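You operate a simulated robot arm through the tools that you are given. There is no shell and no other tool. Be economical: measure what you need, move in short steps, check, and stop when the job is done.

The job below is to be done with a simulated robot arm. You get a single attempt, and the scene is never put back.

## Task
Put things in order on the top of the small table. At the end: the pink yarn is on the brown cherry tray; the butter pat is on the white herb pot; the green cell stands where the red cell stood; the red cell stands where the butter pat stood; whatever was shut is shut again. Leave all else as you found it, and nothing knocked over.

The check looks at the end state, three seconds after you hand in, the way a careful person would. Anything else that was tipped, shoved, dropped, spilled or broken makes it a failure.

## Robot
A 7-joint arm with a two-finger parallel gripper, fixed in place. Base frame: the origin is at the foot of the arm, x ahead of it, y to its left, z up; the work surface is at about z = 0. Units: mm, degrees, N and s.
With the tool pointing down near the work surface it reaches from about 220 to 580 mm from the base axis. Its first joint turns from -66.0 to 66.0 degrees. Payload 2.5 kg.
The TCP is the grasp point between the finger pads, 23 mm short of the fingertips. In the tool frame z runs along the fingers and y along their closing line. Largest opening 94 mm; finger width 38, thickness 10; the body of the gripper, 54 by 96 mm, starts 39 mm behind the TCP.
Orientation is told as [roll, pitch, yaw] about the base's x, y, z axes, in that order, counted from this pose: with the fingers straight down and closing along the base's y, the tool's x points along the base's -x, its y along +y and its z along -z.

## Interface
- The arm moves only by the tool nudge_tool. Its argument "series" is a list of rows, each a list of 7 numbers: the finger opening in mm, from 0 to 94, then the shift along the tool's x, y, z in units of 20 mm (1.0 is 20 mm), then the turn, a rotation vector about the tool's x, y, z in units of 4 degrees (1.0 is 4 degrees). In form: [[grip, dx, dy, dz, wx, wy, wz], ...]. A call has 1 to 12 rows; each row shifts and turns the commanded pose from where the row before left it, along the tool's axes as they then stand. A call with a number of a shift or a turn outside -1 to 1 is refused whole. Each row takes 0.2 s and may step no farther than 50 mm and 8.6 degrees from the row before; otherwise, or with a gripper value out of range, the whole call is refused. A pose out of reach is approached as far as the arm can. The call stops where the force on the tool passes 40 N (or 10 N more than at its start, if that is more) or the arm is blocked; 0.2 s more then pass. The fingers move at their own pace (about 108 mm/s each) and stop on an object; they squeeze with about 43 N. The grip force told is the motor's: it shows also when the fingers shut on nothing. Time passes only in rows, and 0.2 s behind the last, so rows that do not move let the fingers close. The reply holds the time, the measured pose of the TCP, the force on the tool along the base axes, the opening and the grip force, in the units named above and with some noise, and new pictures: "pictures" is both (left out), scene, wrist or none.
- Cameras (640 x 400 px; columns grow to the right, rows downward): "scene" is fixed at [107.6, -407.3, 541.5]; the picture's right is [0.88, -0.48, 0.00], its down [-0.31, -0.57, -0.76] and it looks along [0.36, 0.66, -0.65] (base axes); focal length 255 px, centre (320, 200). "wrist" rides on the gripper at [-39, 0, -44] in the tool frame; the picture's right is [0.00, -1.00, 0.00], its down [0.97, 0.00, -0.24] and it looks along [0.24, 0.00, 0.97] (tool axes); focal length 218 px, centre (320, 200).
- measure_at(camera, pixels): for up to 12 pixels [column, row] of the newest picture of that camera ("zoom" is the newest enlarged one), the place [x, y, z] in the base frame of the surface seen there, good to about 3 mm, but the place of the scene camera against the robot may be out by one fixed shift of up to 12 mm in any direction. The clock stands still meanwhile.
- enlarge(camera, box): a new picture of the part [left, top, right, bottom] of that camera's present view, enlarged. The clock stands still meanwhile.
- job_done(): hands the job in; it is judged then, once.

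Keep the steps short. Do not move on a guess: measure, check each grasp and each placing, and mend mistakes. In all there are 80 turns and 120 pictures (those below and enlarged ones count). Leave the gripper open and the arm clear of the work at the hand-in unless told otherwise, and finish with a single line.

The tools are called after "Emit:" by a JSON object that holds its "op" and its "data". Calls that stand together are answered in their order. nudge_tool: Moves the arm, as the interface text tells. Its arguments: {"type":"object","properties":{"series":{"type":"array","items":{"type":"array","items":{"type":"number"}}},"pictures":{"type":"string","enum":["both","scene","wrist","none"]}},"required":["series"]} The other tools are called the same way: measure_at (camera, pixels) gives the place of the surface under pixels of a picture; enlarge (camera, box) takes an enlarged picture of a part of a camera's view; job_done () hands the job in.

At the start:

```text
time_s: 0.0
tcp_pos: [438.4, -69.4, 343.8]
ee_rot: [0.0, 0.0, 0.0]
contact_force: [0.5, -0.5, 0.6]
gripper_width: 94.2
grip_force: 0.1
```

scene: 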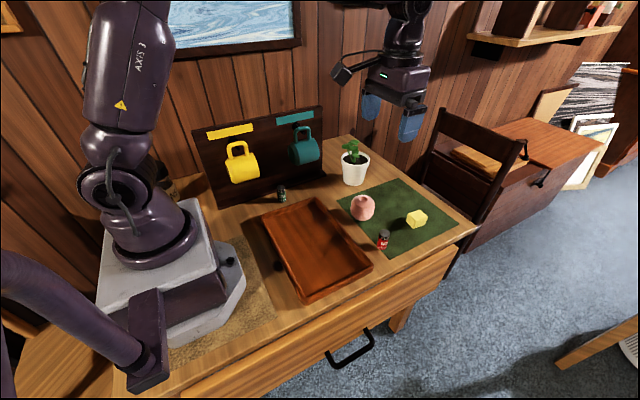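
wrist: 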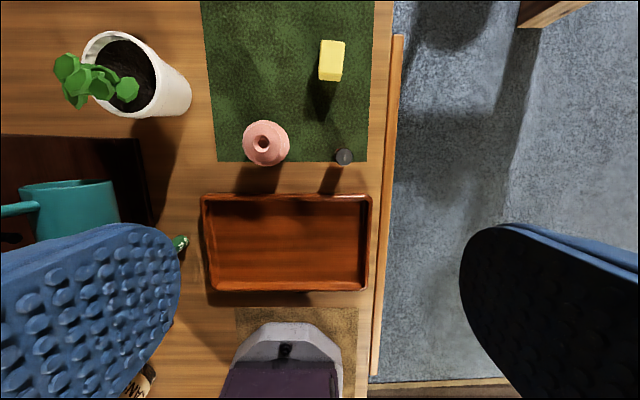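

I see the table with the tray, pink yarn, yellow butter, red cell, green cell by the mug rack, and the herb pot. First I enlarge both views to look closer.

Emit:
{"op": "enlarge", "data": {"camera": "scene", "box": [240, 130, 480, 280]}}

Emit:
{"op": "measure_at", "data": {"camera": "wrist", "pixels": [[332, 45], [332, 70], [265, 143], [344, 156], [181, 243], [140, 65], [88, 60], [125, 90], [285, 240], [205, 200], [369, 200], [208, 285]]}}

Emit:
{"op": "enlarge", "data": {"camera": "wrist", "box": [40, 0, 360, 200]}}

```text
2.67 times, centred on (360, 205) of scene
```

zoom: 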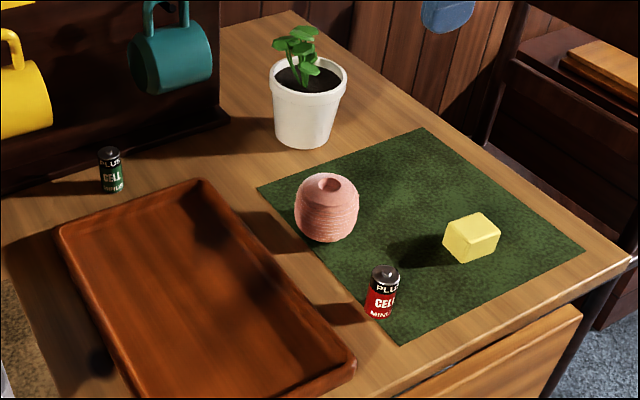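

```text
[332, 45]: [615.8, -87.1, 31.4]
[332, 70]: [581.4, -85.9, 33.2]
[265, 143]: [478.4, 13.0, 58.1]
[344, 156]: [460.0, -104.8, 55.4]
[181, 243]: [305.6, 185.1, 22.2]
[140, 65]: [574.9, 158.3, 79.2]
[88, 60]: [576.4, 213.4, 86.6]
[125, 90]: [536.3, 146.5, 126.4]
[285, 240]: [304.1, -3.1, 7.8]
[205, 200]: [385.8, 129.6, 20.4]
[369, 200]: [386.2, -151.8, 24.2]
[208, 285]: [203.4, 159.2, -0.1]
```

```text
2.00 times, centred on (200, 100) of wrist
```

zoom: 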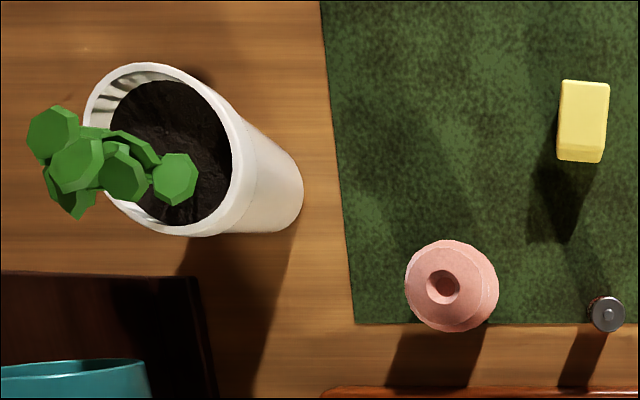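

I measure finer points in the newest zoom (wrist): butter corners, yarn edges, red cell top, pot rim and soil.

Emit:
{"op": "measure_at", "data": {"camera": "zoom", "pixels": [[567, 84], [605, 87], [601, 147], [562, 145], [580, 158], [607, 314], [408, 288], [495, 288], [450, 245], [450, 328], [195, 120], [210, 190]]}}

Emit:
{"op": "measure_at", "data": {"camera": "zoom", "pixels": [[150, 66], [238, 150], [185, 232], [90, 115], [140, 110], [180, 140], [175, 180], [125, 175], [80, 165], [50, 130], [300, 190], [590, 314]]}}

Emit:
{"op": "measure_at", "data": {"camera": "scene", "pixels": [[281, 188], [281, 198], [384, 234], [383, 244], [362, 205], [417, 214], [355, 160], [340, 160], [368, 162], [320, 245], [355, 170], [400, 195]]}}

```text
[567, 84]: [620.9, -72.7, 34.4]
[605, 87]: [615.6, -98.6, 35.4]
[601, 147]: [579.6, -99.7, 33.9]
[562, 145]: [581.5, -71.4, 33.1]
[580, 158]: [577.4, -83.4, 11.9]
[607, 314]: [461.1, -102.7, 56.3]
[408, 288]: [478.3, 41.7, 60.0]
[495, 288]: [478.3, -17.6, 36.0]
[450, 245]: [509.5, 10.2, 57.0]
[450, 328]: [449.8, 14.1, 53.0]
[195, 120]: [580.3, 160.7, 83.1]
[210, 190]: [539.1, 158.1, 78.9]
```

```text
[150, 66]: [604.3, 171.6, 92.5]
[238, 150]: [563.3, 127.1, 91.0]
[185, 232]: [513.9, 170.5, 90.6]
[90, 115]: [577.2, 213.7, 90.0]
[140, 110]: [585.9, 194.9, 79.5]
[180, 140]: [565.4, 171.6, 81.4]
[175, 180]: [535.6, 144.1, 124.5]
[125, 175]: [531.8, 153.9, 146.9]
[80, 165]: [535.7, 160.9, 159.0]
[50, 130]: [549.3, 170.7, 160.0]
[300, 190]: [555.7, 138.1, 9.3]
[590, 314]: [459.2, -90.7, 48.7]
```

```text
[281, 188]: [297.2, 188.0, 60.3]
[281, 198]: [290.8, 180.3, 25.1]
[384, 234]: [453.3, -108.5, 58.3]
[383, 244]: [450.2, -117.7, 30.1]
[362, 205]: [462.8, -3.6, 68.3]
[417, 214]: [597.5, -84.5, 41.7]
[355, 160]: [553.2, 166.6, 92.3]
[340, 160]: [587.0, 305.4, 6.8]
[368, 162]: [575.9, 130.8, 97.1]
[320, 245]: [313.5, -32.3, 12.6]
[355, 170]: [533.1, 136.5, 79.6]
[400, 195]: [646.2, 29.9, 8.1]
```

Butter centre is about (599,-86), top z 34. Yarn centre is about (479,12), diameter about 62. Red cell is at (461,-104). Next I move above the yarn, to about (478,12,150), with the fingers open.

Emit:
{"op": "nudge_tool", "data": {"series": [[94, -0.198, 0.407, 0.969, 0, 0, 0], [94, -0.198, 0.407, 0.969, 0, 0, 0], [94, -0.198, 0.407, 0.969, 0, 0, 0], [94, -0.198, 0.407, 0.969, 0, 0, 0], [94, -0.198, 0.407, 0.969, 0, 0, 0], [94, -0.198, 0.407, 0.969, 0, 0, 0], [94, -0.198, 0.407, 0.969, 0, 0, 0], [94, -0.198, 0.407, 0.969, 0, 0, 0], [94, -0.198, 0.407, 0.969, 0, 0, 0], [94, -0.198, 0.407, 0.969, 0, 0, 0], [94, 0, 0, 0, 0, 0, 0]], "pictures": "both"}}

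```text
time_s: 2.4
tcp_pos: [477.3, 13.1, 148.5]
ee_rot: [0.0, -0.1, 0.1]
contact_force: [0.1, 0.2, 0.7]
gripper_width: 93.8
grip_force: 0.1
```

scene: 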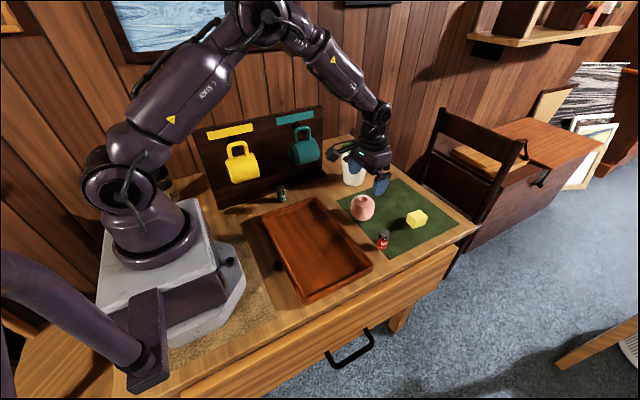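
wrist: 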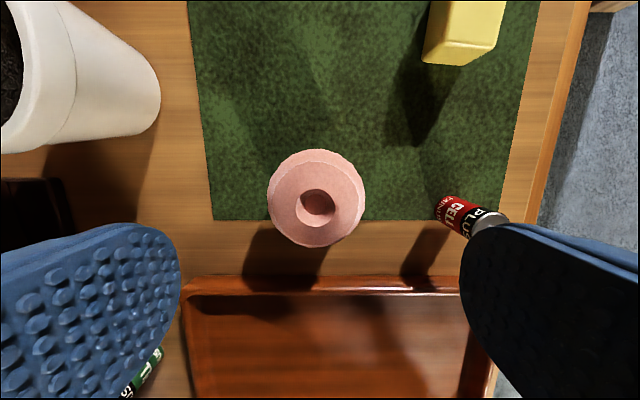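

The yarn is centred near (316,198). I measure its edges again from here.

Emit:
{"op": "measure_at", "data": {"camera": "wrist", "pixels": [[272, 198], [362, 198], [316, 153], [316, 244], [316, 190], [316, 225], [340, 350], [340, 285], [200, 310], [470, 290]]}}

```text
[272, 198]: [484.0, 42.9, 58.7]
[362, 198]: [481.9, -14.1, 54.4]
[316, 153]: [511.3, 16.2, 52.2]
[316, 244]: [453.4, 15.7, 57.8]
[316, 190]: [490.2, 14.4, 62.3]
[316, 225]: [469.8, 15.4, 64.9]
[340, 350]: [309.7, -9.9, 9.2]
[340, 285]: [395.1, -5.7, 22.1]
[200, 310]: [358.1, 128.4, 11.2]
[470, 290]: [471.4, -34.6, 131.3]
```

Centre is about (481,14.5), top z about 66. I descend to z=33, then close.

Emit:
{"op": "nudge_tool", "data": {"series": [[94, -0.2, 0.08, 0.96, 0, 0, 0], [94, 0, 0, 0.96, 0, 0, 0], [94, 0, 0, 0.96, 0, 0, 0], [94, 0, 0, 0.96, 0, 0, 0], [94, 0, 0, 0.96, 0, 0, 0], [94, 0, 0, 0.96, 0, 0, 0], [94, 0, 0, 0, 0, 0, 0], [50, 0, 0, 0, 0, 0, 0], [50, 0, 0, 0, 0, 0, 0], [50, 0, 0, 0, 0, 0, 0]], "pictures": "wrist"}}

```text
time_s: 4.6
tcp_pos: [480.9, 15.0, 34.0]
ee_rot: [0.1, 0.0, -0.1]
contact_force: [-0.5, 0.1, 0.3]
gripper_width: 67.9
grip_force: 43.3
```

wrist: 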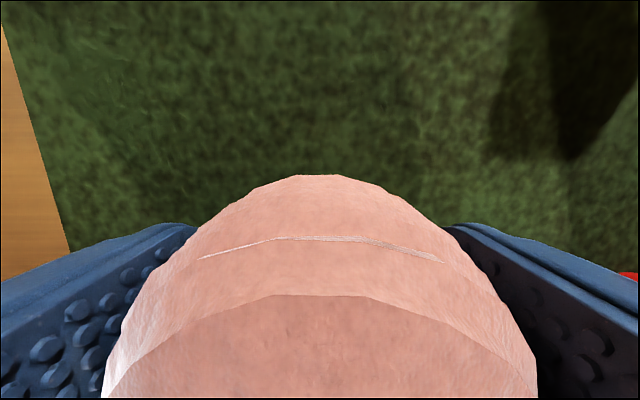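

The grip holds at 67.9 mm with 43 N. I lift to about z=134 and start toward the tray centre.

Emit:
{"op": "nudge_tool", "data": {"series": [[50, 0, 0, -0.6, 0, 0, 0], [50, 0, 0, -1, 0, 0, 0], [50, 0, 0, -1, 0, 0, 0], [50, 0, 0, -1, 0, 0, 0], [50, 0, 0, -1, 0, 0, 0], [50, 0.95, -0.139, 0, 0, 0, 0], [50, 0.95, -0.139, 0, 0, 0, 0], [50, 0.95, -0.139, 0, 0, 0, 0], [50, 0.95, -0.139, 0, 0, 0, 0], [50, 0.95, -0.139, 0, 0, 0, 0], [50, 0.95, -0.139, 0, 0, 0, 0], [50, 0, 0, 0, 0, 0, 0]], "pictures": "scene"}}

```text
time_s: 7.2
tcp_pos: [365.0, -4.3, 126.4]
ee_rot: [0.0, 0.0, 0.0]
contact_force: [-0.1, -0.1, -1.1]
gripper_width: 67.7
grip_force: 42.8
```

scene: 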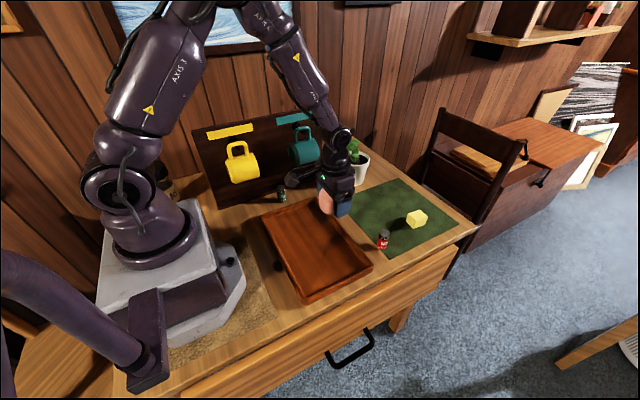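

The yarn is held. I go on to x about 313 and lower to z about 48.

Emit:
{"op": "nudge_tool", "data": {"series": [[50, 0.87, -0.1, 0, 0, 0, 0], [50, 0.87, -0.1, 0, 0, 0, 0], [50, 0.87, -0.1, 0, 0, 0, 0], [50, 0, 0, 0.95, 0, 0, 0], [50, 0, 0, 0.95, 0, 0, 0], [50, 0, 0, 0.95, 0, 0, 0], [50, 0, 0, 0.7, 0, 0, 0], [50, 0, 0, 0.3, 0, 0, 0], [50, 0, 0, 0, 0, 0, 0]], "pictures": "none"}}

Emit:
{"op": "enlarge", "data": {"camera": "scene", "box": [240, 150, 400, 310]}}

```text
time_s: 9.2
tcp_pos: [314.6, -8.7, 48.1]
ee_rot: [0.0, 0.0, 0.0]
contact_force: [-0.6, 0.2, -1.3]
gripper_width: 67.8
grip_force: 42.7
```

```text
2.50 times, centred on (320, 230) of scene
```

zoom: 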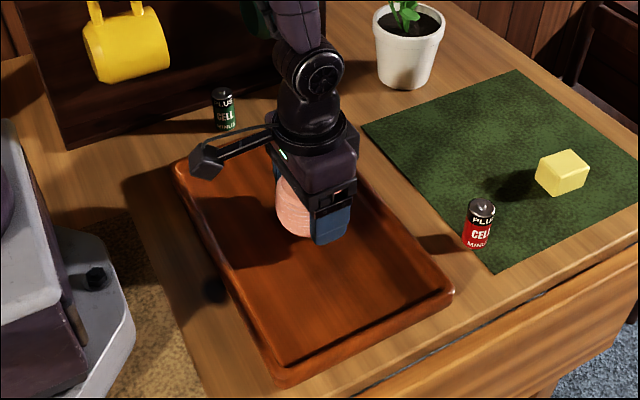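

The yarn is still just off the tray. I lower in 2 mm steps and watch the force.

Emit:
{"op": "nudge_tool", "data": {"series": [[50, 0, 0, 0.12, 0, 0, 0], [50, 0, 0, 0.1, 0, 0, 0], [50, 0, 0, 0, 0, 0, 0]], "pictures": "none"}}

```text
time_s: 10.0
tcp_pos: [314.8, -9.7, 44.8]
ee_rot: [0.0, 0.0, 0.1]
contact_force: [-0.5, 0.1, -0.2]
gripper_width: 67.9
grip_force: 42.5
```

Emit:
{"op": "nudge_tool", "data": {"series": [[50, 0, 0, 0.08, 0, 0, 0], [50, 0, 0, 0.08, 0, 0, 0], [50, 0, 0, 0, 0, 0, 0]], "pictures": "none"}}

```text
time_s: 10.8
tcp_pos: [315.0, -8.7, 40.6]
ee_rot: [-0.1, 0.0, 0.0]
contact_force: [-2.4, -0.8, 6.1]
gripper_width: 68.0
grip_force: 43.0
```

The force has risen to 6 N, so the yarn is resting on the tray. I open and rise straight up.

Emit:
{"op": "nudge_tool", "data": {"series": [[72, 0, 0, 0, 0, 0, 0], [94, 0, 0, 0, 0, 0, 0], [94, 0, 0, 0, 0, 0, 0], [94, 0, 0, -0.5, 0, 0, 0], [94, 0, 0, -1, 0, 0, 0], [94, 0, 0, -1, 0, 0, 0], [94, 0, 0, -1, 0, 0, 0], [94, 0, 0, -1, 0, 0, 0], [94, 0, 0, -1, 0, 0, 0], [94, 0, 0, -1, 0, 0, 0], [94, 0, 0, -1, 0, 0, 0]], "pictures": "both"}}

```text
time_s: 13.2
tcp_pos: [316.2, -10.7, 191.9]
ee_rot: [0.0, 0.1, -0.1]
contact_force: [0.3, 0.4, -0.5]
gripper_width: 94.1
grip_force: 0.0
```

scene: 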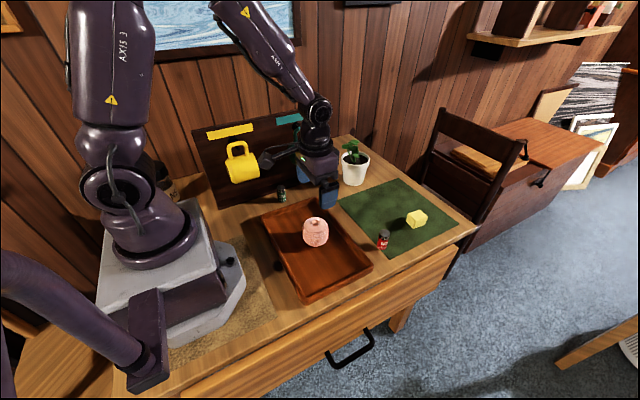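
wrist: 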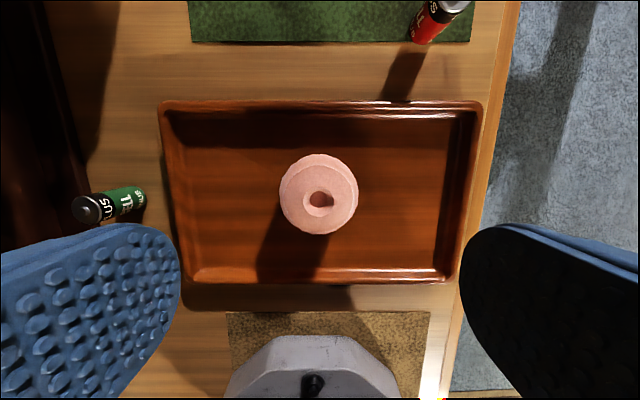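

The yarn stands in the tray. I use this view to measure the green cell and the rack base on the left.

Emit:
{"op": "measure_at", "data": {"camera": "wrist", "pixels": [[82, 209], [100, 208], [130, 188], [132, 210], [143, 200], [60, 150], [85, 185], [70, 120], [160, 205], [30, 220]]}}

Emit:
{"op": "enlarge", "data": {"camera": "wrist", "box": [0, 120, 200, 245]}}

```text
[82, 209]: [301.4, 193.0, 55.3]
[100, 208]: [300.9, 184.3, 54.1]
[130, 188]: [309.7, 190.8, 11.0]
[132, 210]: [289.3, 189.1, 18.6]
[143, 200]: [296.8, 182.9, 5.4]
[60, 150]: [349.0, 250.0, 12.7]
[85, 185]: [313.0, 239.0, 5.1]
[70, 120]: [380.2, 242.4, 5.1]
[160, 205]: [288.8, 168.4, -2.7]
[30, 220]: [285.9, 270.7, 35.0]
```

```text
3.20 times, centred on (100, 182) of wrist
```

zoom: 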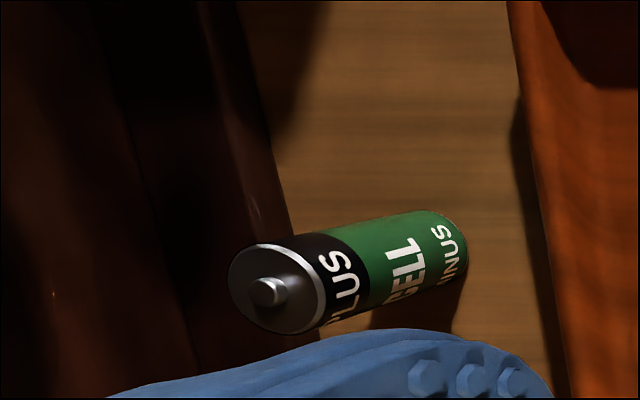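

Green cell axis is about (300,193), and the rack foot edge is at y about 239. Now I go for the butter, first traversing high.

Emit:
{"op": "nudge_tool", "data": {"series": [[94, -1, -0.31, 0, 0, 0, 0], [94, -1, -0.31, 0, 0, 0, 0], [94, -1, -0.31, 0, 0, 0, 0], [94, -1, -0.31, 0, 0, 0, 0], [94, -1, -0.31, 0, 0, 0, 0], [94, -1, -0.31, 0, 0, 0, 0], [94, -1, -0.31, 0, 0, 0, 0], [94, -1, -0.31, 0, 0, 0, 0], [94, -1, -0.31, 0, 0, 0, 0], [94, -1, -0.31, 0.3, 0, 0, 0], [94, -1, -0.31, 0.3, 0, 0, 0], [94, -1, -0.31, 0.3, 0, 0, 0]], "pictures": "none"}}

Emit:
{"op": "nudge_tool", "data": {"series": [[94, -0.7, -0.05, 0.6, 0, 0, 0], [94, -0.7, 0, 0.6, 0, 0, 0], [94, -0.5, 0, 0.5, 0, 0, 0], [94, 0, 0, 0.5, 0, 0, 0], [94, 0, 0, 0, 0, 0, 0]], "pictures": "wrist"}}

```text
time_s: 15.8
tcp_pos: [555.3, -83.4, 172.8]
ee_rot: [0.0, 0.0, 0.0]
contact_force: [0.0, -1.6, -0.7]
gripper_width: 94.0
grip_force: 0.0
```

```text
time_s: 17.0
tcp_pos: [592.2, -84.5, 127.4]
ee_rot: [0.1, 0.0, 0.0]
contact_force: [-0.6, 0.0, 0.0]
gripper_width: 94.1
grip_force: 0.1
```

wrist: 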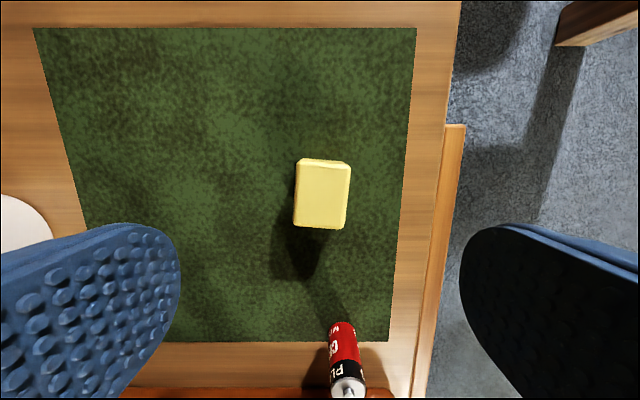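

Here the butter lies at (322,195). I measure its corners closely, plus the mat corners as references for the spot.

Emit:
{"op": "measure_at", "data": {"camera": "wrist", "pixels": [[298, 165], [348, 168], [342, 225], [296, 222], [322, 195], [299, 195], [346, 195], [413, 31], [388, 339], [37, 31], [345, 390], [342, 325]]}}

Emit:
{"op": "enlarge", "data": {"camera": "wrist", "box": [240, 140, 400, 240]}}

```text
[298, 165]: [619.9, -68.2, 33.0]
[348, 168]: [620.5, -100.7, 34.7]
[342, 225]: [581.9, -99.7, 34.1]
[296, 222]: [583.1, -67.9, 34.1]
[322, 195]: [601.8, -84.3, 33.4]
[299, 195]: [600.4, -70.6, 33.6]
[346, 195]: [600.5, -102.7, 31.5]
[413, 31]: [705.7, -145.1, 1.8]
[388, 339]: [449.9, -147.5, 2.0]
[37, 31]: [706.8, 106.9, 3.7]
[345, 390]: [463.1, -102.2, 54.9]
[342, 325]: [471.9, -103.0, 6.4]
```

```text
4.00 times, centred on (320, 190) of wrist
```

zoom: 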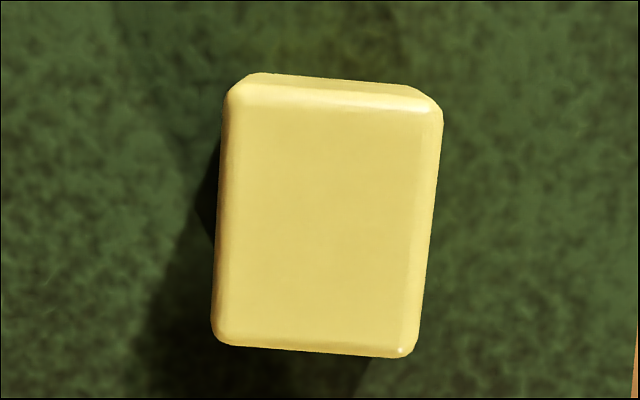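

Butter centre is (601,-85), about 44 × 34 mm, turned about -4.5°. I turn the tool to match, go to x=600 and descend to z about 38, so the tips grip only the upper part.

Emit:
{"op": "nudge_tool", "data": {"series": [[94, -0.4, 0, 0, 0, 0, 1], [94, 0, 0, 0.95, 0, 0, 0.1], [94, 0, 0, 0.95, 0, 0, 0], [94, 0, 0, 0.95, 0, 0, 0], [94, 0, 0, 0.95, 0, 0, 0], [94, 0, 0, 0.6, 0, 0, 0], [94, 0, 0, 0, 0, 0, 0]], "pictures": "both"}}

```text
time_s: 18.6
tcp_pos: [582.1, -81.3, 41.0]
ee_rot: [0.0, 0.0, -4.4]
contact_force: [0.0, -0.1, -1.2]
gripper_width: 94.0
grip_force: 0.0
out of reach, approached as far as the arm can: row 1
```

scene: 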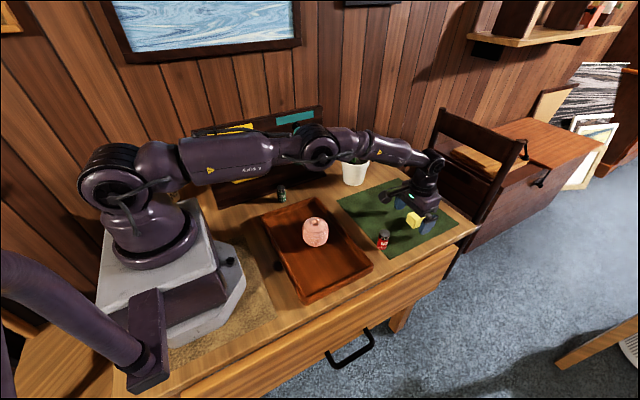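
wrist: 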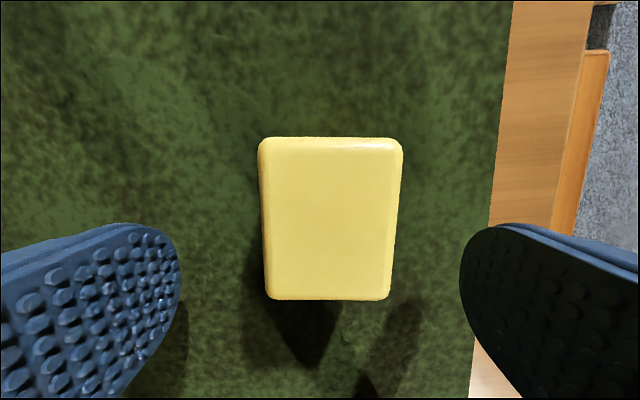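

A straight-down tool reaches only x=582 here. Before choosing the grasp I want a good look at the pot and plant, so I rise and go above it.

Emit:
{"op": "nudge_tool", "data": {"series": [[94, 0.2, 0, -1, 0, 0, -1], [94, 0.2, 0, -1, 0, 0, -0.1], [94, 0.2, 0, -1, 0, 0, 0], [94, 0.2, 0, -1, 0, 0, 0], [94, 0.2, 0, -1, 0, 0, 0], [94, 0.2, 0, -1, 0, 0, 0], [94, 0.2, 0, -1, 0, 0, 0], [94, 0.2, 0, -1, 0, 0, 0], [94, 0.1, 1, -1, 0, 0, 0], [94, 0, 1, -0.8, 0, 0, 0], [94, 0, 1, 0, 0, 0, 0], [94, 0, 1, 0, 0, 0, 0]], "pictures": "none"}}

Emit:
{"op": "nudge_tool", "data": {"series": [[94, 0, 1, 0, 0, 0, 0], [94, 0, 1, 0, 0, 0, 0], [94, 0, 1, 0, 0, 0, 0], [94, 0, 1, 0, 0, 0, 0], [94, 0, 1, 0, 0, 0, 0], [94, 0, 1, 0, 0, 0, 0], [94, 0, 1, 0, 0, 0, 0], [94, 0, 1, 0, 0, 0, 0], [94, 0, 0.3, 0, 0, 0, 0], [94, 0, 0, 0, 0, 0, 0]], "pictures": "wrist"}}

```text
time_s: 21.2
tcp_pos: [547.8, -1.0, 236.9]
ee_rot: [0.0, -0.1, 0.0]
contact_force: [1.0, -0.4, 0.1]
gripper_width: 94.0
grip_force: 0.0
```

```text
time_s: 23.4
tcp_pos: [548.2, 165.2, 237.4]
ee_rot: [0.0, -0.1, 0.0]
contact_force: [0.3, -0.5, 0.1]
gripper_width: 94.0
grip_force: 0.1
```

wrist: 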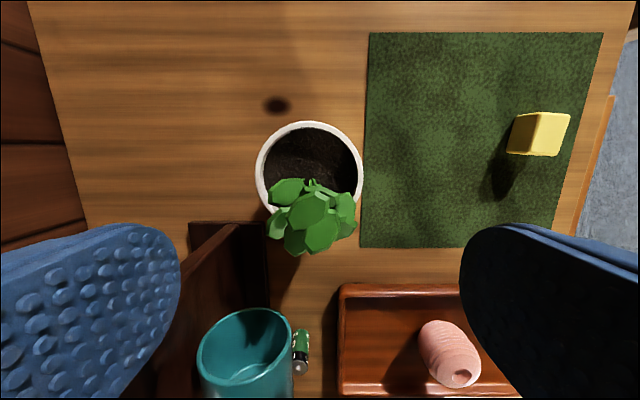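

Now the pot is clear at (310,175). I enlarge it.

Emit:
{"op": "enlarge", "data": {"camera": "wrist", "box": [230, 110, 390, 260]}}

Emit:
{"op": "enlarge", "data": {"camera": "scene", "box": [315, 120, 395, 195]}}

```text
2.67 times, centred on (310, 185) of wrist
```

zoom: 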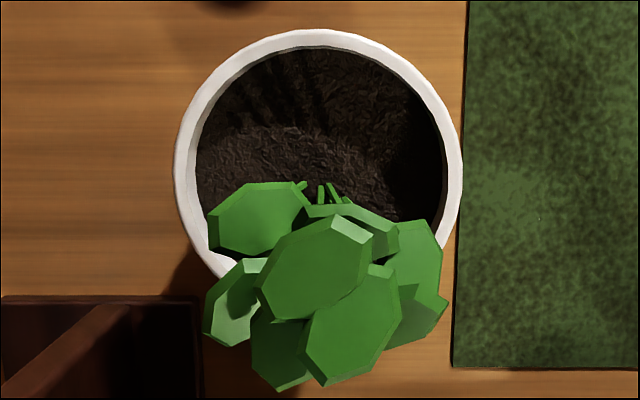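

```text
5.33 times, centred on (355, 158) of scene
```

zoom: 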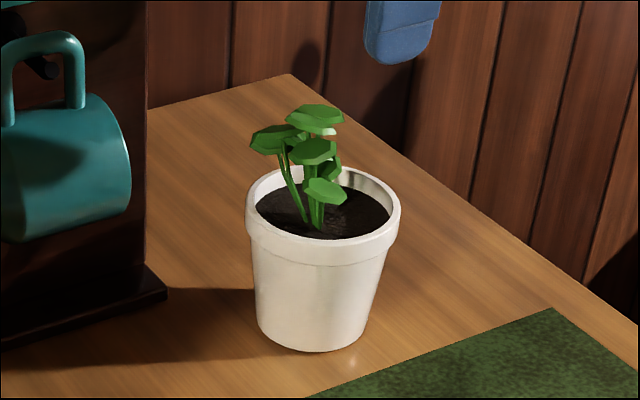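

Emit:
{"op": "measure_at", "data": {"camera": "wrist", "pixels": [[309, 124], [259, 175], [361, 175], [309, 137], [309, 165], [275, 160], [345, 160], [316, 180], [288, 192], [311, 210], [320, 230], [347, 205]]}}

Emit:
{"op": "measure_at", "data": {"camera": "zoom", "pixels": [[314, 226], [300, 218], [350, 215], [375, 215], [270, 205], [320, 110], [265, 140], [315, 150], [328, 192], [393, 205], [250, 210], [320, 250]]}}

```text
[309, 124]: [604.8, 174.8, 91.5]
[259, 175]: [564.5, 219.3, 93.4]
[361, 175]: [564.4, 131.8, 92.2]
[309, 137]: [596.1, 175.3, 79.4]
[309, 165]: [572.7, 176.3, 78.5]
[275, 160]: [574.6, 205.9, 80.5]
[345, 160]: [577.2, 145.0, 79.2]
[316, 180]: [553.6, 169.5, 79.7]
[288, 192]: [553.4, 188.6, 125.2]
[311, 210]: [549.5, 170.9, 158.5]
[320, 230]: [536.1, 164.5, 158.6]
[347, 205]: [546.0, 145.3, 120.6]
```

```text
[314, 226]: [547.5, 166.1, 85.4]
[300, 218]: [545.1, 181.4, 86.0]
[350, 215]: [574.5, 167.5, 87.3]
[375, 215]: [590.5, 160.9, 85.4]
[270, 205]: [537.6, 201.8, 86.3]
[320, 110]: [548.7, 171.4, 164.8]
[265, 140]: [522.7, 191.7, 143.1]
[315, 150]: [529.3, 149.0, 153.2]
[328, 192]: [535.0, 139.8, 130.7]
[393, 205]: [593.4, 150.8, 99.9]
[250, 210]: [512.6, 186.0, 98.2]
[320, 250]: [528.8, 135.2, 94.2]
```

The stems stand on the near side at x about 553 and below. The leaves reach x about 564 at z 120-160. The pot centre is (561,175.5), rim z 92 and soil z 79, so the free soil is on the far side.

The butter must go in with its long side across and the tool leaning slightly outward. Plan: pick the butter tilted, set it on the mat turned 90°, regrip it by its ends, then place it. First I go back over the butter.

Emit:
{"op": "nudge_tool", "data": {"series": [[94, 0, -1, 0, 0, 0, 0], [94, 0, -1, 0, 0, 0, 0], [94, 0, -1, 0, 0, 0, 0], [94, 0, -1, 0, 0, 0, 0], [94, 0, -1, 0, 0, 0, 0], [94, 0, -1, 0, 0, 0, 0], [94, 0, -1, 0, 0, 0, 0], [94, 0, -1, 0, 0, 0, 0], [94, 0, -1, 0, 0, 0, 0], [94, 0, -1, 0, 0, 0, 0], [94, 0, -1, 0, 0, 0, 0], [94, 0, -1, 0, 0, 0, 0]], "pictures": "none"}}

Emit:
{"op": "nudge_tool", "data": {"series": [[94, 0, -0.5, 0.5, 0, -1, 0], [94, 0, 0, 0.9, 0, -1, 0], [94, -0.2, 0, 1, 0, 0, 0], [94, -0.2, 0, 1, 0, 0, 0], [94, -0.2, 0, 1, 0, 0, 0], [94, -0.2, 0, 1, 0, 0, 0], [94, -0.1, 0, 1, 0, 0, 0], [94, 0, 0, 0, 0, 0, 0]], "pictures": "wrist"}}

```text
time_s: 26.0
tcp_pos: [548.9, -75.7, 238.1]
ee_rot: [0.0, 0.0, 0.0]
contact_force: [-0.9, -0.3, 0.3]
gripper_width: 94.1
grip_force: 0.0
```

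```text
time_s: 27.8
tcp_pos: [580.4, -85.2, 113.7]
ee_rot: [0.0, -8.1, 0.0]
contact_force: [-0.5, -0.7, 0.1]
gripper_width: 94.1
grip_force: 0.1
```

wrist: 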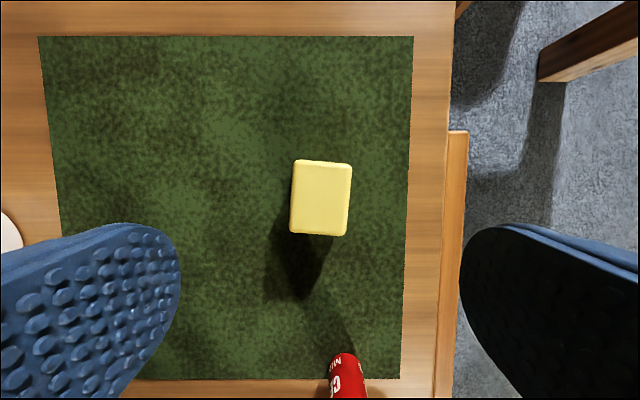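

The tool is tilted 8° and the butter is at (321,198). I descend to about (599,-85,32) with a small yaw, and check before closing.

Emit:
{"op": "nudge_tool", "data": {"series": [[94, -0.1, 0, 0.8, 0, 0, 1], [94, -0.1, 0, 0.8, 0, 0, 0.1], [94, -0.1, 0, 0.8, 0, 0, 0], [94, -0.05, 0, 0.9, 0, 0, 0], [94, 0, 0, 0.87, 0, 0, 0], [94, 0, 0, 0, 0, 0, 0]], "pictures": "wrist"}}

```text
time_s: 29.2
tcp_pos: [598.9, -86.0, 31.9]
ee_rot: [0.5, -8.0, -4.4]
contact_force: [0.9, 0.7, 0.0]
gripper_width: 93.8
grip_force: 0.0
```

wrist: 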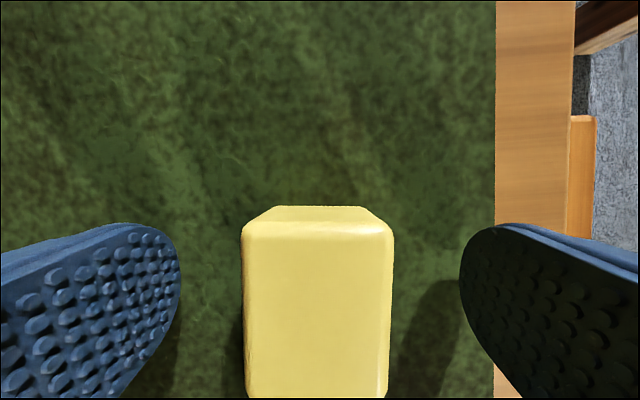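

The arm reached the spot and the butter sits centred between the fingers. I close and lift a little.

Emit:
{"op": "nudge_tool", "data": {"series": [[20, 0, 0, 0, 0, 0, 0], [20, 0, 0, 0, 0, 0, 0], [20, 0, 0, 0, 0, 0, 0], [20, 0, 0, 0, 0, 0, 0], [20, 0.1, 0, -0.6, 0, 0, 0], [20, 0.1, 0, -0.9, 0, 0, 0], [20, 0.2, 0, -0.9, 0, 0, 0], [20, 0, 0, 0, 0, 0, 0]], "pictures": "wrist"}}

```text
time_s: 31.0
tcp_pos: [584.9, -83.1, 78.6]
ee_rot: [0.7, -8.0, -4.4]
contact_force: [-0.5, -0.2, -0.1]
gripper_width: 35.0
grip_force: 43.0
```

wrist: 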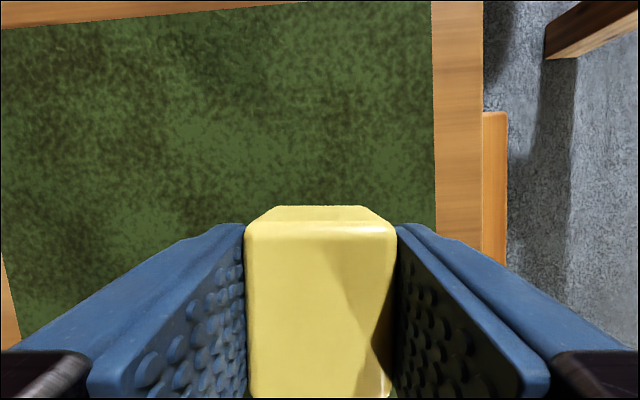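

The butter is held with the opening at 35 mm. I carry it to about (500,10) on the mat, arriving at z about 48.

Emit:
{"op": "nudge_tool", "data": {"series": [[20, 0.793, 0.718, 0.141, 0, 0, 0], [20, 0.793, 0.718, 0.141, 0, 0, 0], [20, 0.793, 0.718, 0.141, 0, 0, 0], [20, 0.793, 0.718, 0.141, 0, 0, 0], [20, 0.793, 0.718, 0.141, 0, 0, 0], [20, 0.793, 0.718, 0.141, 0, 0, 0], [20, 0.06, 0, 0.4, 0, 0, 0], [20, 0.03, 0, 0.25, 0, 0, 0], [20, 0, 0, 0, 0, 0, 0]], "pictures": "none"}}

```text
time_s: 33.0
tcp_pos: [498.8, 8.8, 35.8]
ee_rot: [0.6, -8.1, -4.5]
contact_force: [0.0, 0.2, -1.0]
gripper_width: 35.2
grip_force: 42.5
```

I lower the last 3-4 mm in small steps and read the force.

Emit:
{"op": "nudge_tool", "data": {"series": [[20, 0.01, 0, 0.1, 0, 0, 0], [20, 0.01, 0, 0.1, 0, 0, 0], [20, 0, 0, 0, 0, 0, 0]], "pictures": "none"}}

```text
time_s: 33.8
tcp_pos: [500.1, 9.2, 32.4]
ee_rot: [0.6, -8.0, -4.4]
contact_force: [0.0, 0.2, -0.2]
gripper_width: 34.9
grip_force: 42.5
```

The butter is touching the mat. I open, rise 60 mm, and begin turning about the vertical.

Emit:
{"op": "nudge_tool", "data": {"series": [[50, 0, 0, 0, 0, 0, 0], [70, 0, 0, 0, 0, 0, 0], [94, 0, 0, 0, 0, 0, 0], [94, -0.14, 0, -0.99, 0, 0, 0], [94, -0.14, 0, -0.99, 0, 0, 0], [94, -0.14, 0, -0.99, 0, 0, 0], [94, 0, 0, 0, -0.14, 0, -1], [94, 0, 0, 0, -0.14, 0, -1], [94, 0, 0, 0, -0.14, 0, -1], [94, 0, 0, 0, -0.14, 0, -1], [94, 0, 0, 0, -0.14, 0, -1], [94, 0, 0, 0, -0.14, 0, -1]], "pictures": "wrist"}}

Emit:
{"op": "nudge_tool", "data": {"series": [[94, 0, 0, 0, -0.14, 0, -1], [94, 0, 0, 0, -0.14, 0, -1], [94, 0, 0, 0, -0.14, 0, -1], [94, 0, 0, 0, -0.14, 0, -1], [94, 0, 0, 0, -0.14, 0, -1], [94, 0, 0, 0, -0.14, 0, -1], [94, 0, 0, 0, -0.14, 0, -1], [94, 0, 0, 0, -0.14, 0, -1], [94, 0, 0, 0, -0.14, 0, -1], [94, 0, 0, 0, -0.14, 0, -1], [94, 0, 0, 0, -0.14, 0, -1], [94, 0, 0, 0, -0.14, 0, -1]], "pictures": "wrist"}}

```text
time_s: 36.4
tcp_pos: [499.3, 7.4, 90.7]
ee_rot: [0.7, -8.3, 19.8]
contact_force: [0.2, 0.4, -0.4]
gripper_width: 94.0
grip_force: 0.1
```

wrist: 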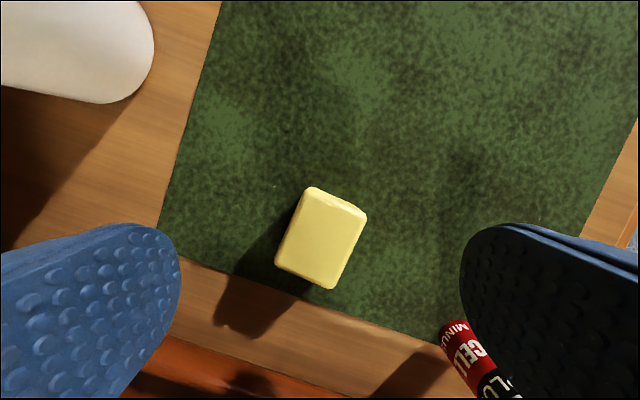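

```text
time_s: 39.0
tcp_pos: [499.9, 8.3, 93.0]
ee_rot: [0.2, -8.6, 68.4]
contact_force: [-0.4, 0.6, 0.8]
gripper_width: 93.9
grip_force: 0.0
```

wrist: 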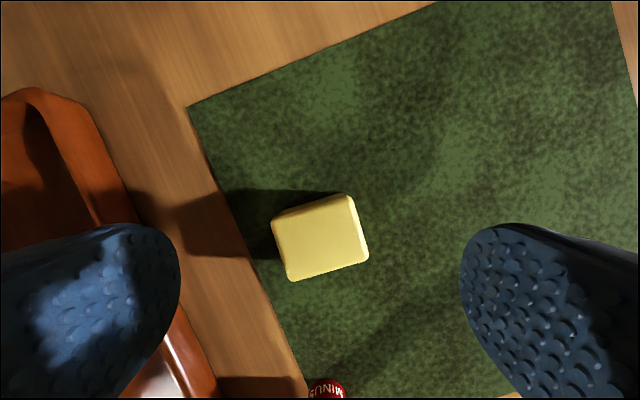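

At 68° now; I finish the turn to about 86° and look.

Emit:
{"op": "nudge_tool", "data": {"series": [[94, 0, 0, 0, -0.14, 0, -1], [94, 0, 0, 0, -0.14, 0, -1], [94, 0, 0, 0, -0.14, 0, -1], [94, 0, 0, 0, -0.14, 0, -1], [94, 0, 0, 0, -0.04, 0, -0.3], [94, 0, 0, 0, 0, 0, 0]], "pictures": "wrist"}}

```text
time_s: 40.4
tcp_pos: [500.2, 7.7, 91.5]
ee_rot: [0.1, -8.5, 85.8]
contact_force: [-0.4, -0.1, 0.7]
gripper_width: 94.2
grip_force: 0.0
```

wrist: 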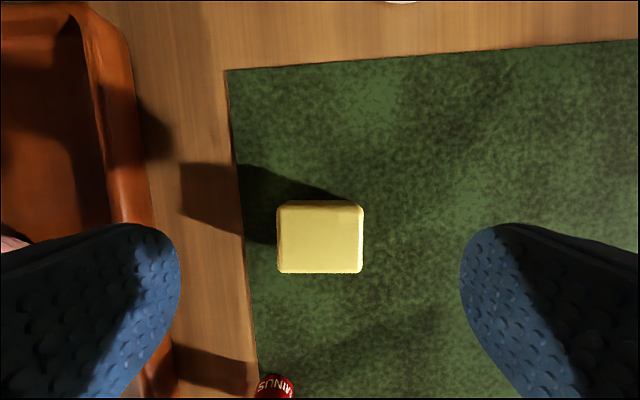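

The butter is aligned now. I measure its top corners.

Emit:
{"op": "measure_at", "data": {"camera": "wrist", "pixels": [[283, 210], [357, 210], [358, 265], [281, 265], [320, 238]]}}

```text
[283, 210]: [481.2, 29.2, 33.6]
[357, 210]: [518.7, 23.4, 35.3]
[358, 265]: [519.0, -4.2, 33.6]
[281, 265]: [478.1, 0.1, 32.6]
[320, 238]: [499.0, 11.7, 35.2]
```

Butter centre is (499.5,12), top z about 34. I descend with the TCP at about (500,18,45), so the tips overlap the butter by about 12 mm, then close.

Emit:
{"op": "nudge_tool", "data": {"series": [[94, -0.05, 0, 0.8, 0, 0, 0], [94, -0.05, 0, 0.8, 0, 0, 0], [94, -0.05, 0, 0.77, 0, 0, 0], [94, 0, 0, 0, 0, 0, 0], [30, 0, 0, 0, 0, 0, 0], [30, 0, 0, 0, 0, 0, 0], [30, 0, 0, 0, 0, 0, 0], [30, 0, 0, 0, 0, 0, 0]], "pictures": "wrist"}}

```text
time_s: 42.2
tcp_pos: [499.0, 18.7, 44.6]
ee_rot: [-0.1, -8.6, 85.7]
contact_force: [-0.9, -0.1, 0.1]
gripper_width: 43.9
grip_force: 42.9
```

wrist: 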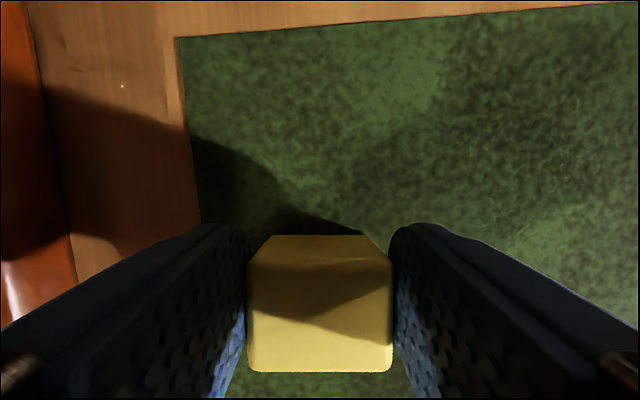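

Gripped at 43.9 mm. I lift straight up while turning back about the vertical.

Emit:
{"op": "nudge_tool", "data": {"series": [[30, -0.1, 0, -0.7, 0, 0, 0], [30, -0.148, 0, -0.98, 0.148, 0, 1], [30, -0.148, 0, -0.98, 0.148, 0, 1], [30, -0.148, 0, -0.98, 0.148, 0, 1], [30, -0.148, 0, -0.98, 0.148, 0, 1], [30, -0.148, 0, -0.98, 0.148, 0, 1], [30, -0.148, 0, -0.98, 0.148, 0, 1], [30, -0.148, 0, -0.98, 0.148, 0, 1], [30, -0.148, 0, -0.98, 0.148, 0, 1], [30, -0.148, 0, -0.5, 0.148, 0, 1], [30, 0, 0, 0, 0.148, 0, 1], [30, 0, 0, 0, 0.148, 0, 1]], "pictures": "none"}}

Emit:
{"op": "nudge_tool", "data": {"series": [[30, 0, 0, 0, 0.148, 0, 1], [30, 0, 0, 0, 0.148, 0, 1], [30, 0, 0, 0, 0.148, 0, 1], [30, 0, 0, 0, 0.148, 0, 1], [30, 0, 0, 0, 0.148, 0, 1], [30, 0, 0, 0, 0.148, 0, 1], [30, 0, 0, 0, 0.148, 0, 1], [30, 0, 0, 0, 0.148, 0, 1], [30, 0, 0, 0, 0.148, 0, 1], [30, 0, 0, 0, 0.148, 0, 1], [30, 0, 0, 0, 0.148, 0, 1], [30, 0, 0, 0, 0, 0, 0]], "pictures": "both"}}

```text
time_s: 44.8
tcp_pos: [501.8, 19.2, 230.0]
ee_rot: [0.2, -8.5, 41.1]
contact_force: [0.3, 0.3, 0.1]
gripper_width: 43.7
grip_force: 43.2
```

```text
time_s: 47.4
tcp_pos: [500.7, 19.3, 228.7]
ee_rot: [0.2, -8.3, -3.4]
contact_force: [-0.3, -0.5, -1.0]
gripper_width: 43.8
grip_force: 42.6
```

scene: 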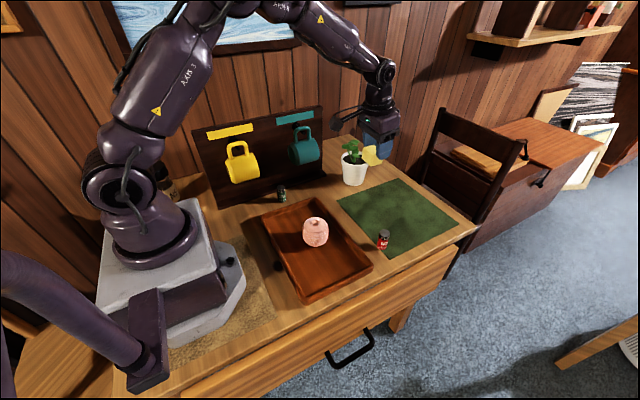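
wrist: 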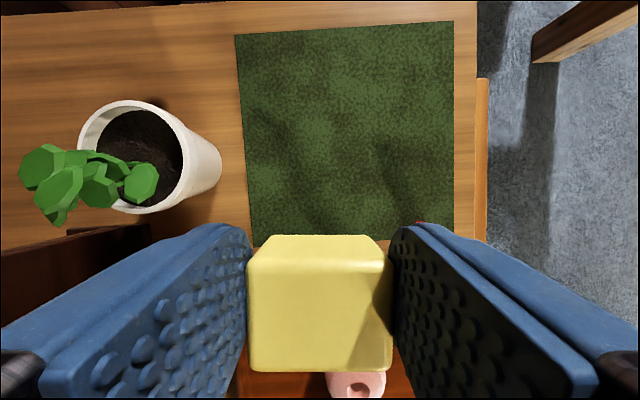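

The butter is still held. I turn to yaw -11° and travel high to above the far side of the pot, TCP at about (580.6,171.7,228).

Emit:
{"op": "nudge_tool", "data": {"series": [[30, 0, 0, 0, 0.145, 0, 0.95], [30, 0, 0, 0, 0.145, 0, 0.95], [30, -0.272, 0.917, 0.041, 0, 0, 0], [30, -0.272, 0.917, 0.041, 0, 0, 0], [30, -0.272, 0.917, 0.041, 0, 0, 0], [30, -0.272, 0.917, 0.041, 0, 0, 0], [30, -0.272, 0.917, 0.041, 0, 0, 0], [30, -0.272, 0.917, 0.041, 0, 0, 0], [30, -0.272, 0.917, 0.041, 0, 0, 0], [30, -0.272, 0.917, 0.041, 0, 0, 0], [30, -0.272, 0.917, 0.041, 0, 0, 0], [30, 0, 0, 0, 0, 0, 0]], "pictures": "both"}}

```text
time_s: 50.0
tcp_pos: [579.8, 172.0, 229.7]
ee_rot: [0.1, -8.5, -10.8]
contact_force: [-0.5, -0.7, -1.4]
gripper_width: 43.8
grip_force: 43.1
```

scene: 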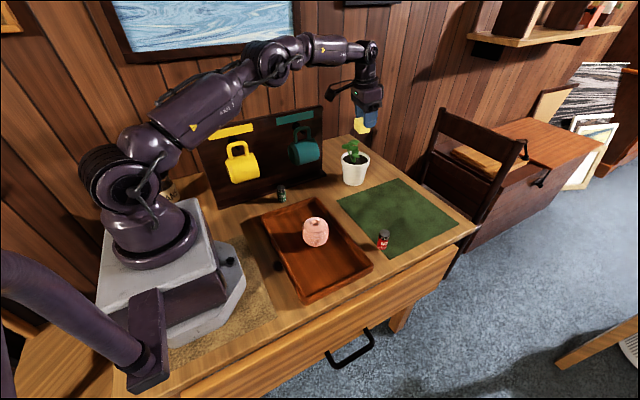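
wrist: 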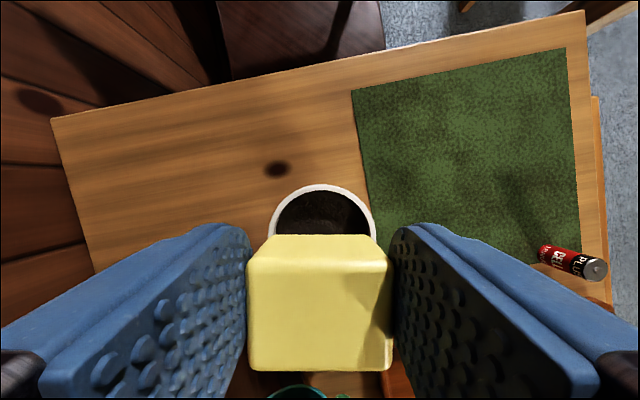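

The pot rim shows behind the butter. I descend vertically to z about 180 and look from both views.

Emit:
{"op": "nudge_tool", "data": {"series": [[30, 0.123, 0, 0.823, 0, 0, 0], [30, 0.123, 0, 0.823, 0, 0, 0], [30, 0.123, 0, 0.823, 0, 0, 0], [30, 0, 0, 0, 0, 0, 0]], "pictures": "wrist"}}

Emit:
{"op": "enlarge", "data": {"camera": "scene", "box": [315, 90, 411, 190]}}

```text
time_s: 51.0
tcp_pos: [580.1, 172.8, 178.5]
ee_rot: [0.1, -8.3, -10.9]
contact_force: [-0.4, -1.1, -0.5]
gripper_width: 43.8
grip_force: 43.0
```

wrist: 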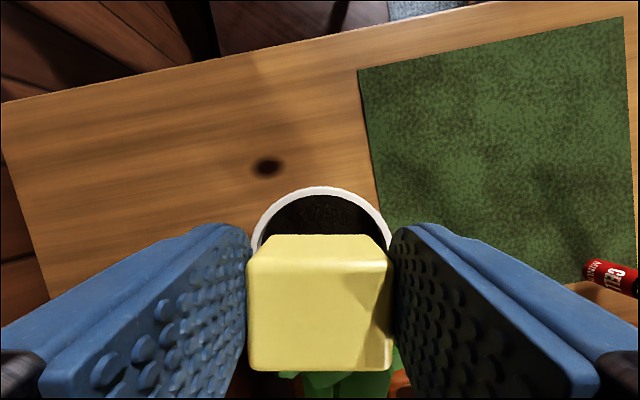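

```text
4.00 times, centred on (363, 140) of scene
```

zoom: 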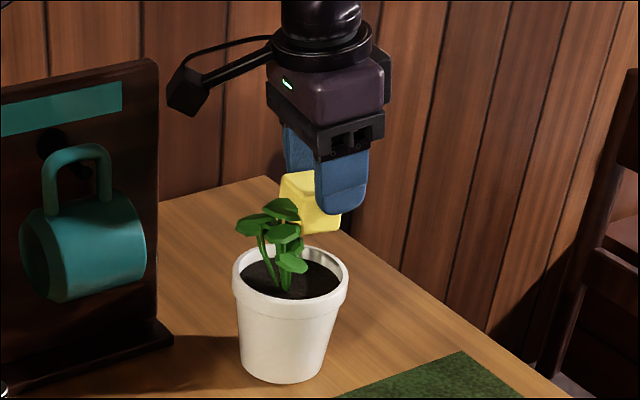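

Emit:
{"op": "measure_at", "data": {"camera": "wrist", "pixels": [[321, 189], [262, 220], [383, 222], [320, 205], [290, 375], [330, 385], [395, 365], [320, 242], [320, 360]]}}

```text
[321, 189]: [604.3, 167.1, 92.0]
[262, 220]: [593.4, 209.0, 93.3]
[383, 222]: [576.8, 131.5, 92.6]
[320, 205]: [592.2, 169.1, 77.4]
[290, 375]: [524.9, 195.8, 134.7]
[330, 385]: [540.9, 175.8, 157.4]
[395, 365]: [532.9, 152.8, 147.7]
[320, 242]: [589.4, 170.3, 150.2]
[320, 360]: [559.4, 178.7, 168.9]
```

Rim fit gives the pot centre at about (562,175.5). The butter spans from about -5 to +30 mm from the centre, and its corners fit inside the wall. I go 1.5 mm farther out and down to z about 140, watching the leaves.

Emit:
{"op": "nudge_tool", "data": {"series": [[30, 0.05, 0, 0.8, 0, 0, 0], [30, 0.12, 0, 0.8, 0, 0, 0], [30, 0.05, 0, 0.3, 0, 0, 0], [30, 0, 0, 0, 0, 0, 0]], "pictures": "wrist"}}

Emit:
{"op": "enlarge", "data": {"camera": "scene", "box": [325, 120, 395, 190]}}

```text
time_s: 52.0
tcp_pos: [582.8, 173.0, 140.5]
ee_rot: [0.3, -8.3, -11.1]
contact_force: [0.1, -0.7, -0.7]
gripper_width: 43.8
grip_force: 42.9
```

wrist: 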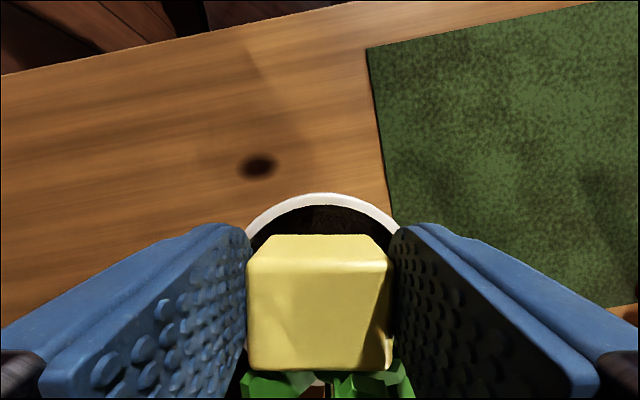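

```text
5.71 times, centred on (360, 155) of scene
```

zoom: 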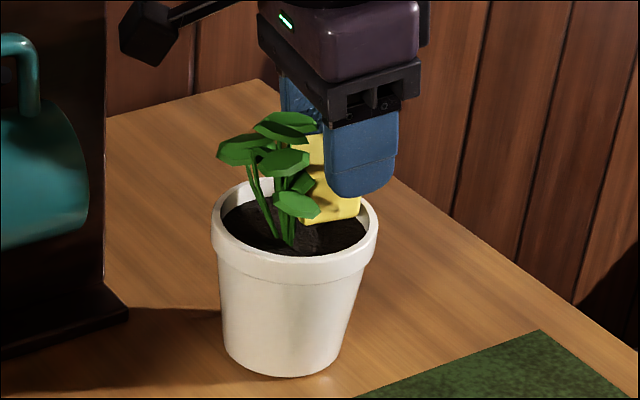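

All is clear so far. I lower in small steps to z about 132, shifting 1.5 mm back inward.

Emit:
{"op": "nudge_tool", "data": {"series": [[30, 0.1, 0, 0.15, 0, 0, 0], [30, 0.02, 0, 0.15, 0, 0, 0], [30, 0.02, 0, 0.12, 0, 0, 0], [30, 0, 0, 0, 0, 0, 0]], "pictures": "wrist"}}

Emit:
{"op": "enlarge", "data": {"camera": "scene", "box": [325, 120, 395, 190]}}

```text
time_s: 53.0
tcp_pos: [579.4, 172.1, 133.4]
ee_rot: [0.2, -8.7, -11.0]
contact_force: [-4.3, 0.0, 13.8]
gripper_width: 43.9
grip_force: 43.0
```

wrist: 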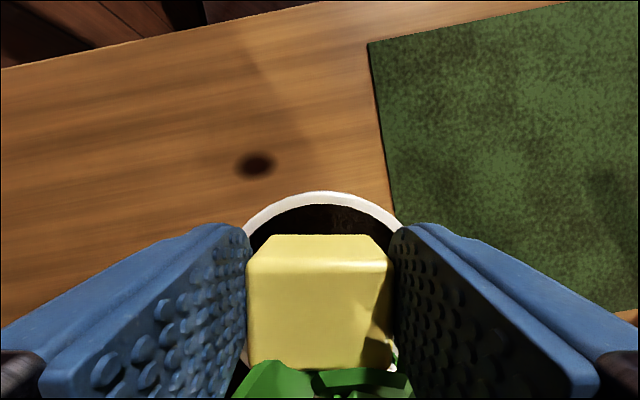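

```text
5.71 times, centred on (360, 155) of scene
```

zoom: 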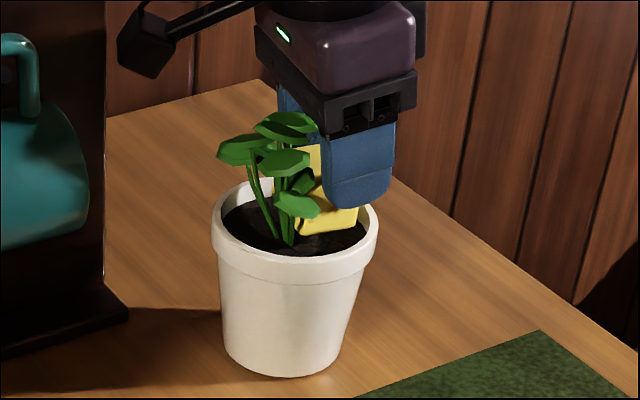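

Upward force is 13.8 N, so something touches. I check the heights of the butter's lower edge and the soil under it.

Emit:
{"op": "measure_at", "data": {"camera": "zoom", "pixels": [[325, 230], [345, 226], [356, 214], [330, 238], [350, 233], [362, 226], [310, 240], [305, 225], [318, 200], [275, 120], [310, 130], [300, 210]]}}

Emit:
{"op": "enlarge", "data": {"camera": "wrist", "box": [220, 180, 420, 400]}}

```text
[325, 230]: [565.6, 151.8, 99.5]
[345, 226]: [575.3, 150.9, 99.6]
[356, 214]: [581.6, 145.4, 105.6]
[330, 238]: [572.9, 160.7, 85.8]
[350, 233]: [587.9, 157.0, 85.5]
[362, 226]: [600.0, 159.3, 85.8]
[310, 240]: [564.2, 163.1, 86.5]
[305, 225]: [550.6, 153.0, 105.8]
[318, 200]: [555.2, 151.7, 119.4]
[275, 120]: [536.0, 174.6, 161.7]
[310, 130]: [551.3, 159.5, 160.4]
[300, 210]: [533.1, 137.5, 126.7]
```

```text
1.82 times, centred on (320, 290) of wrist
```

zoom: 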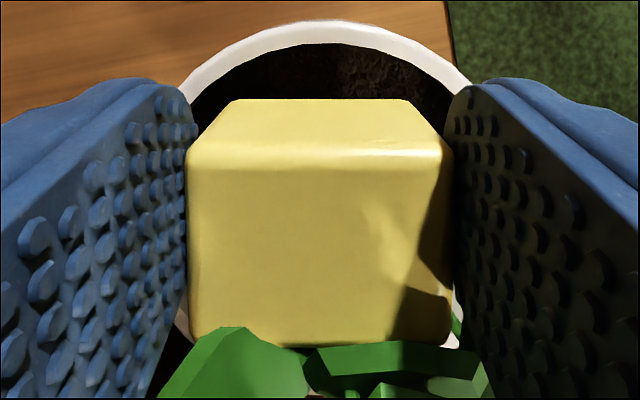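

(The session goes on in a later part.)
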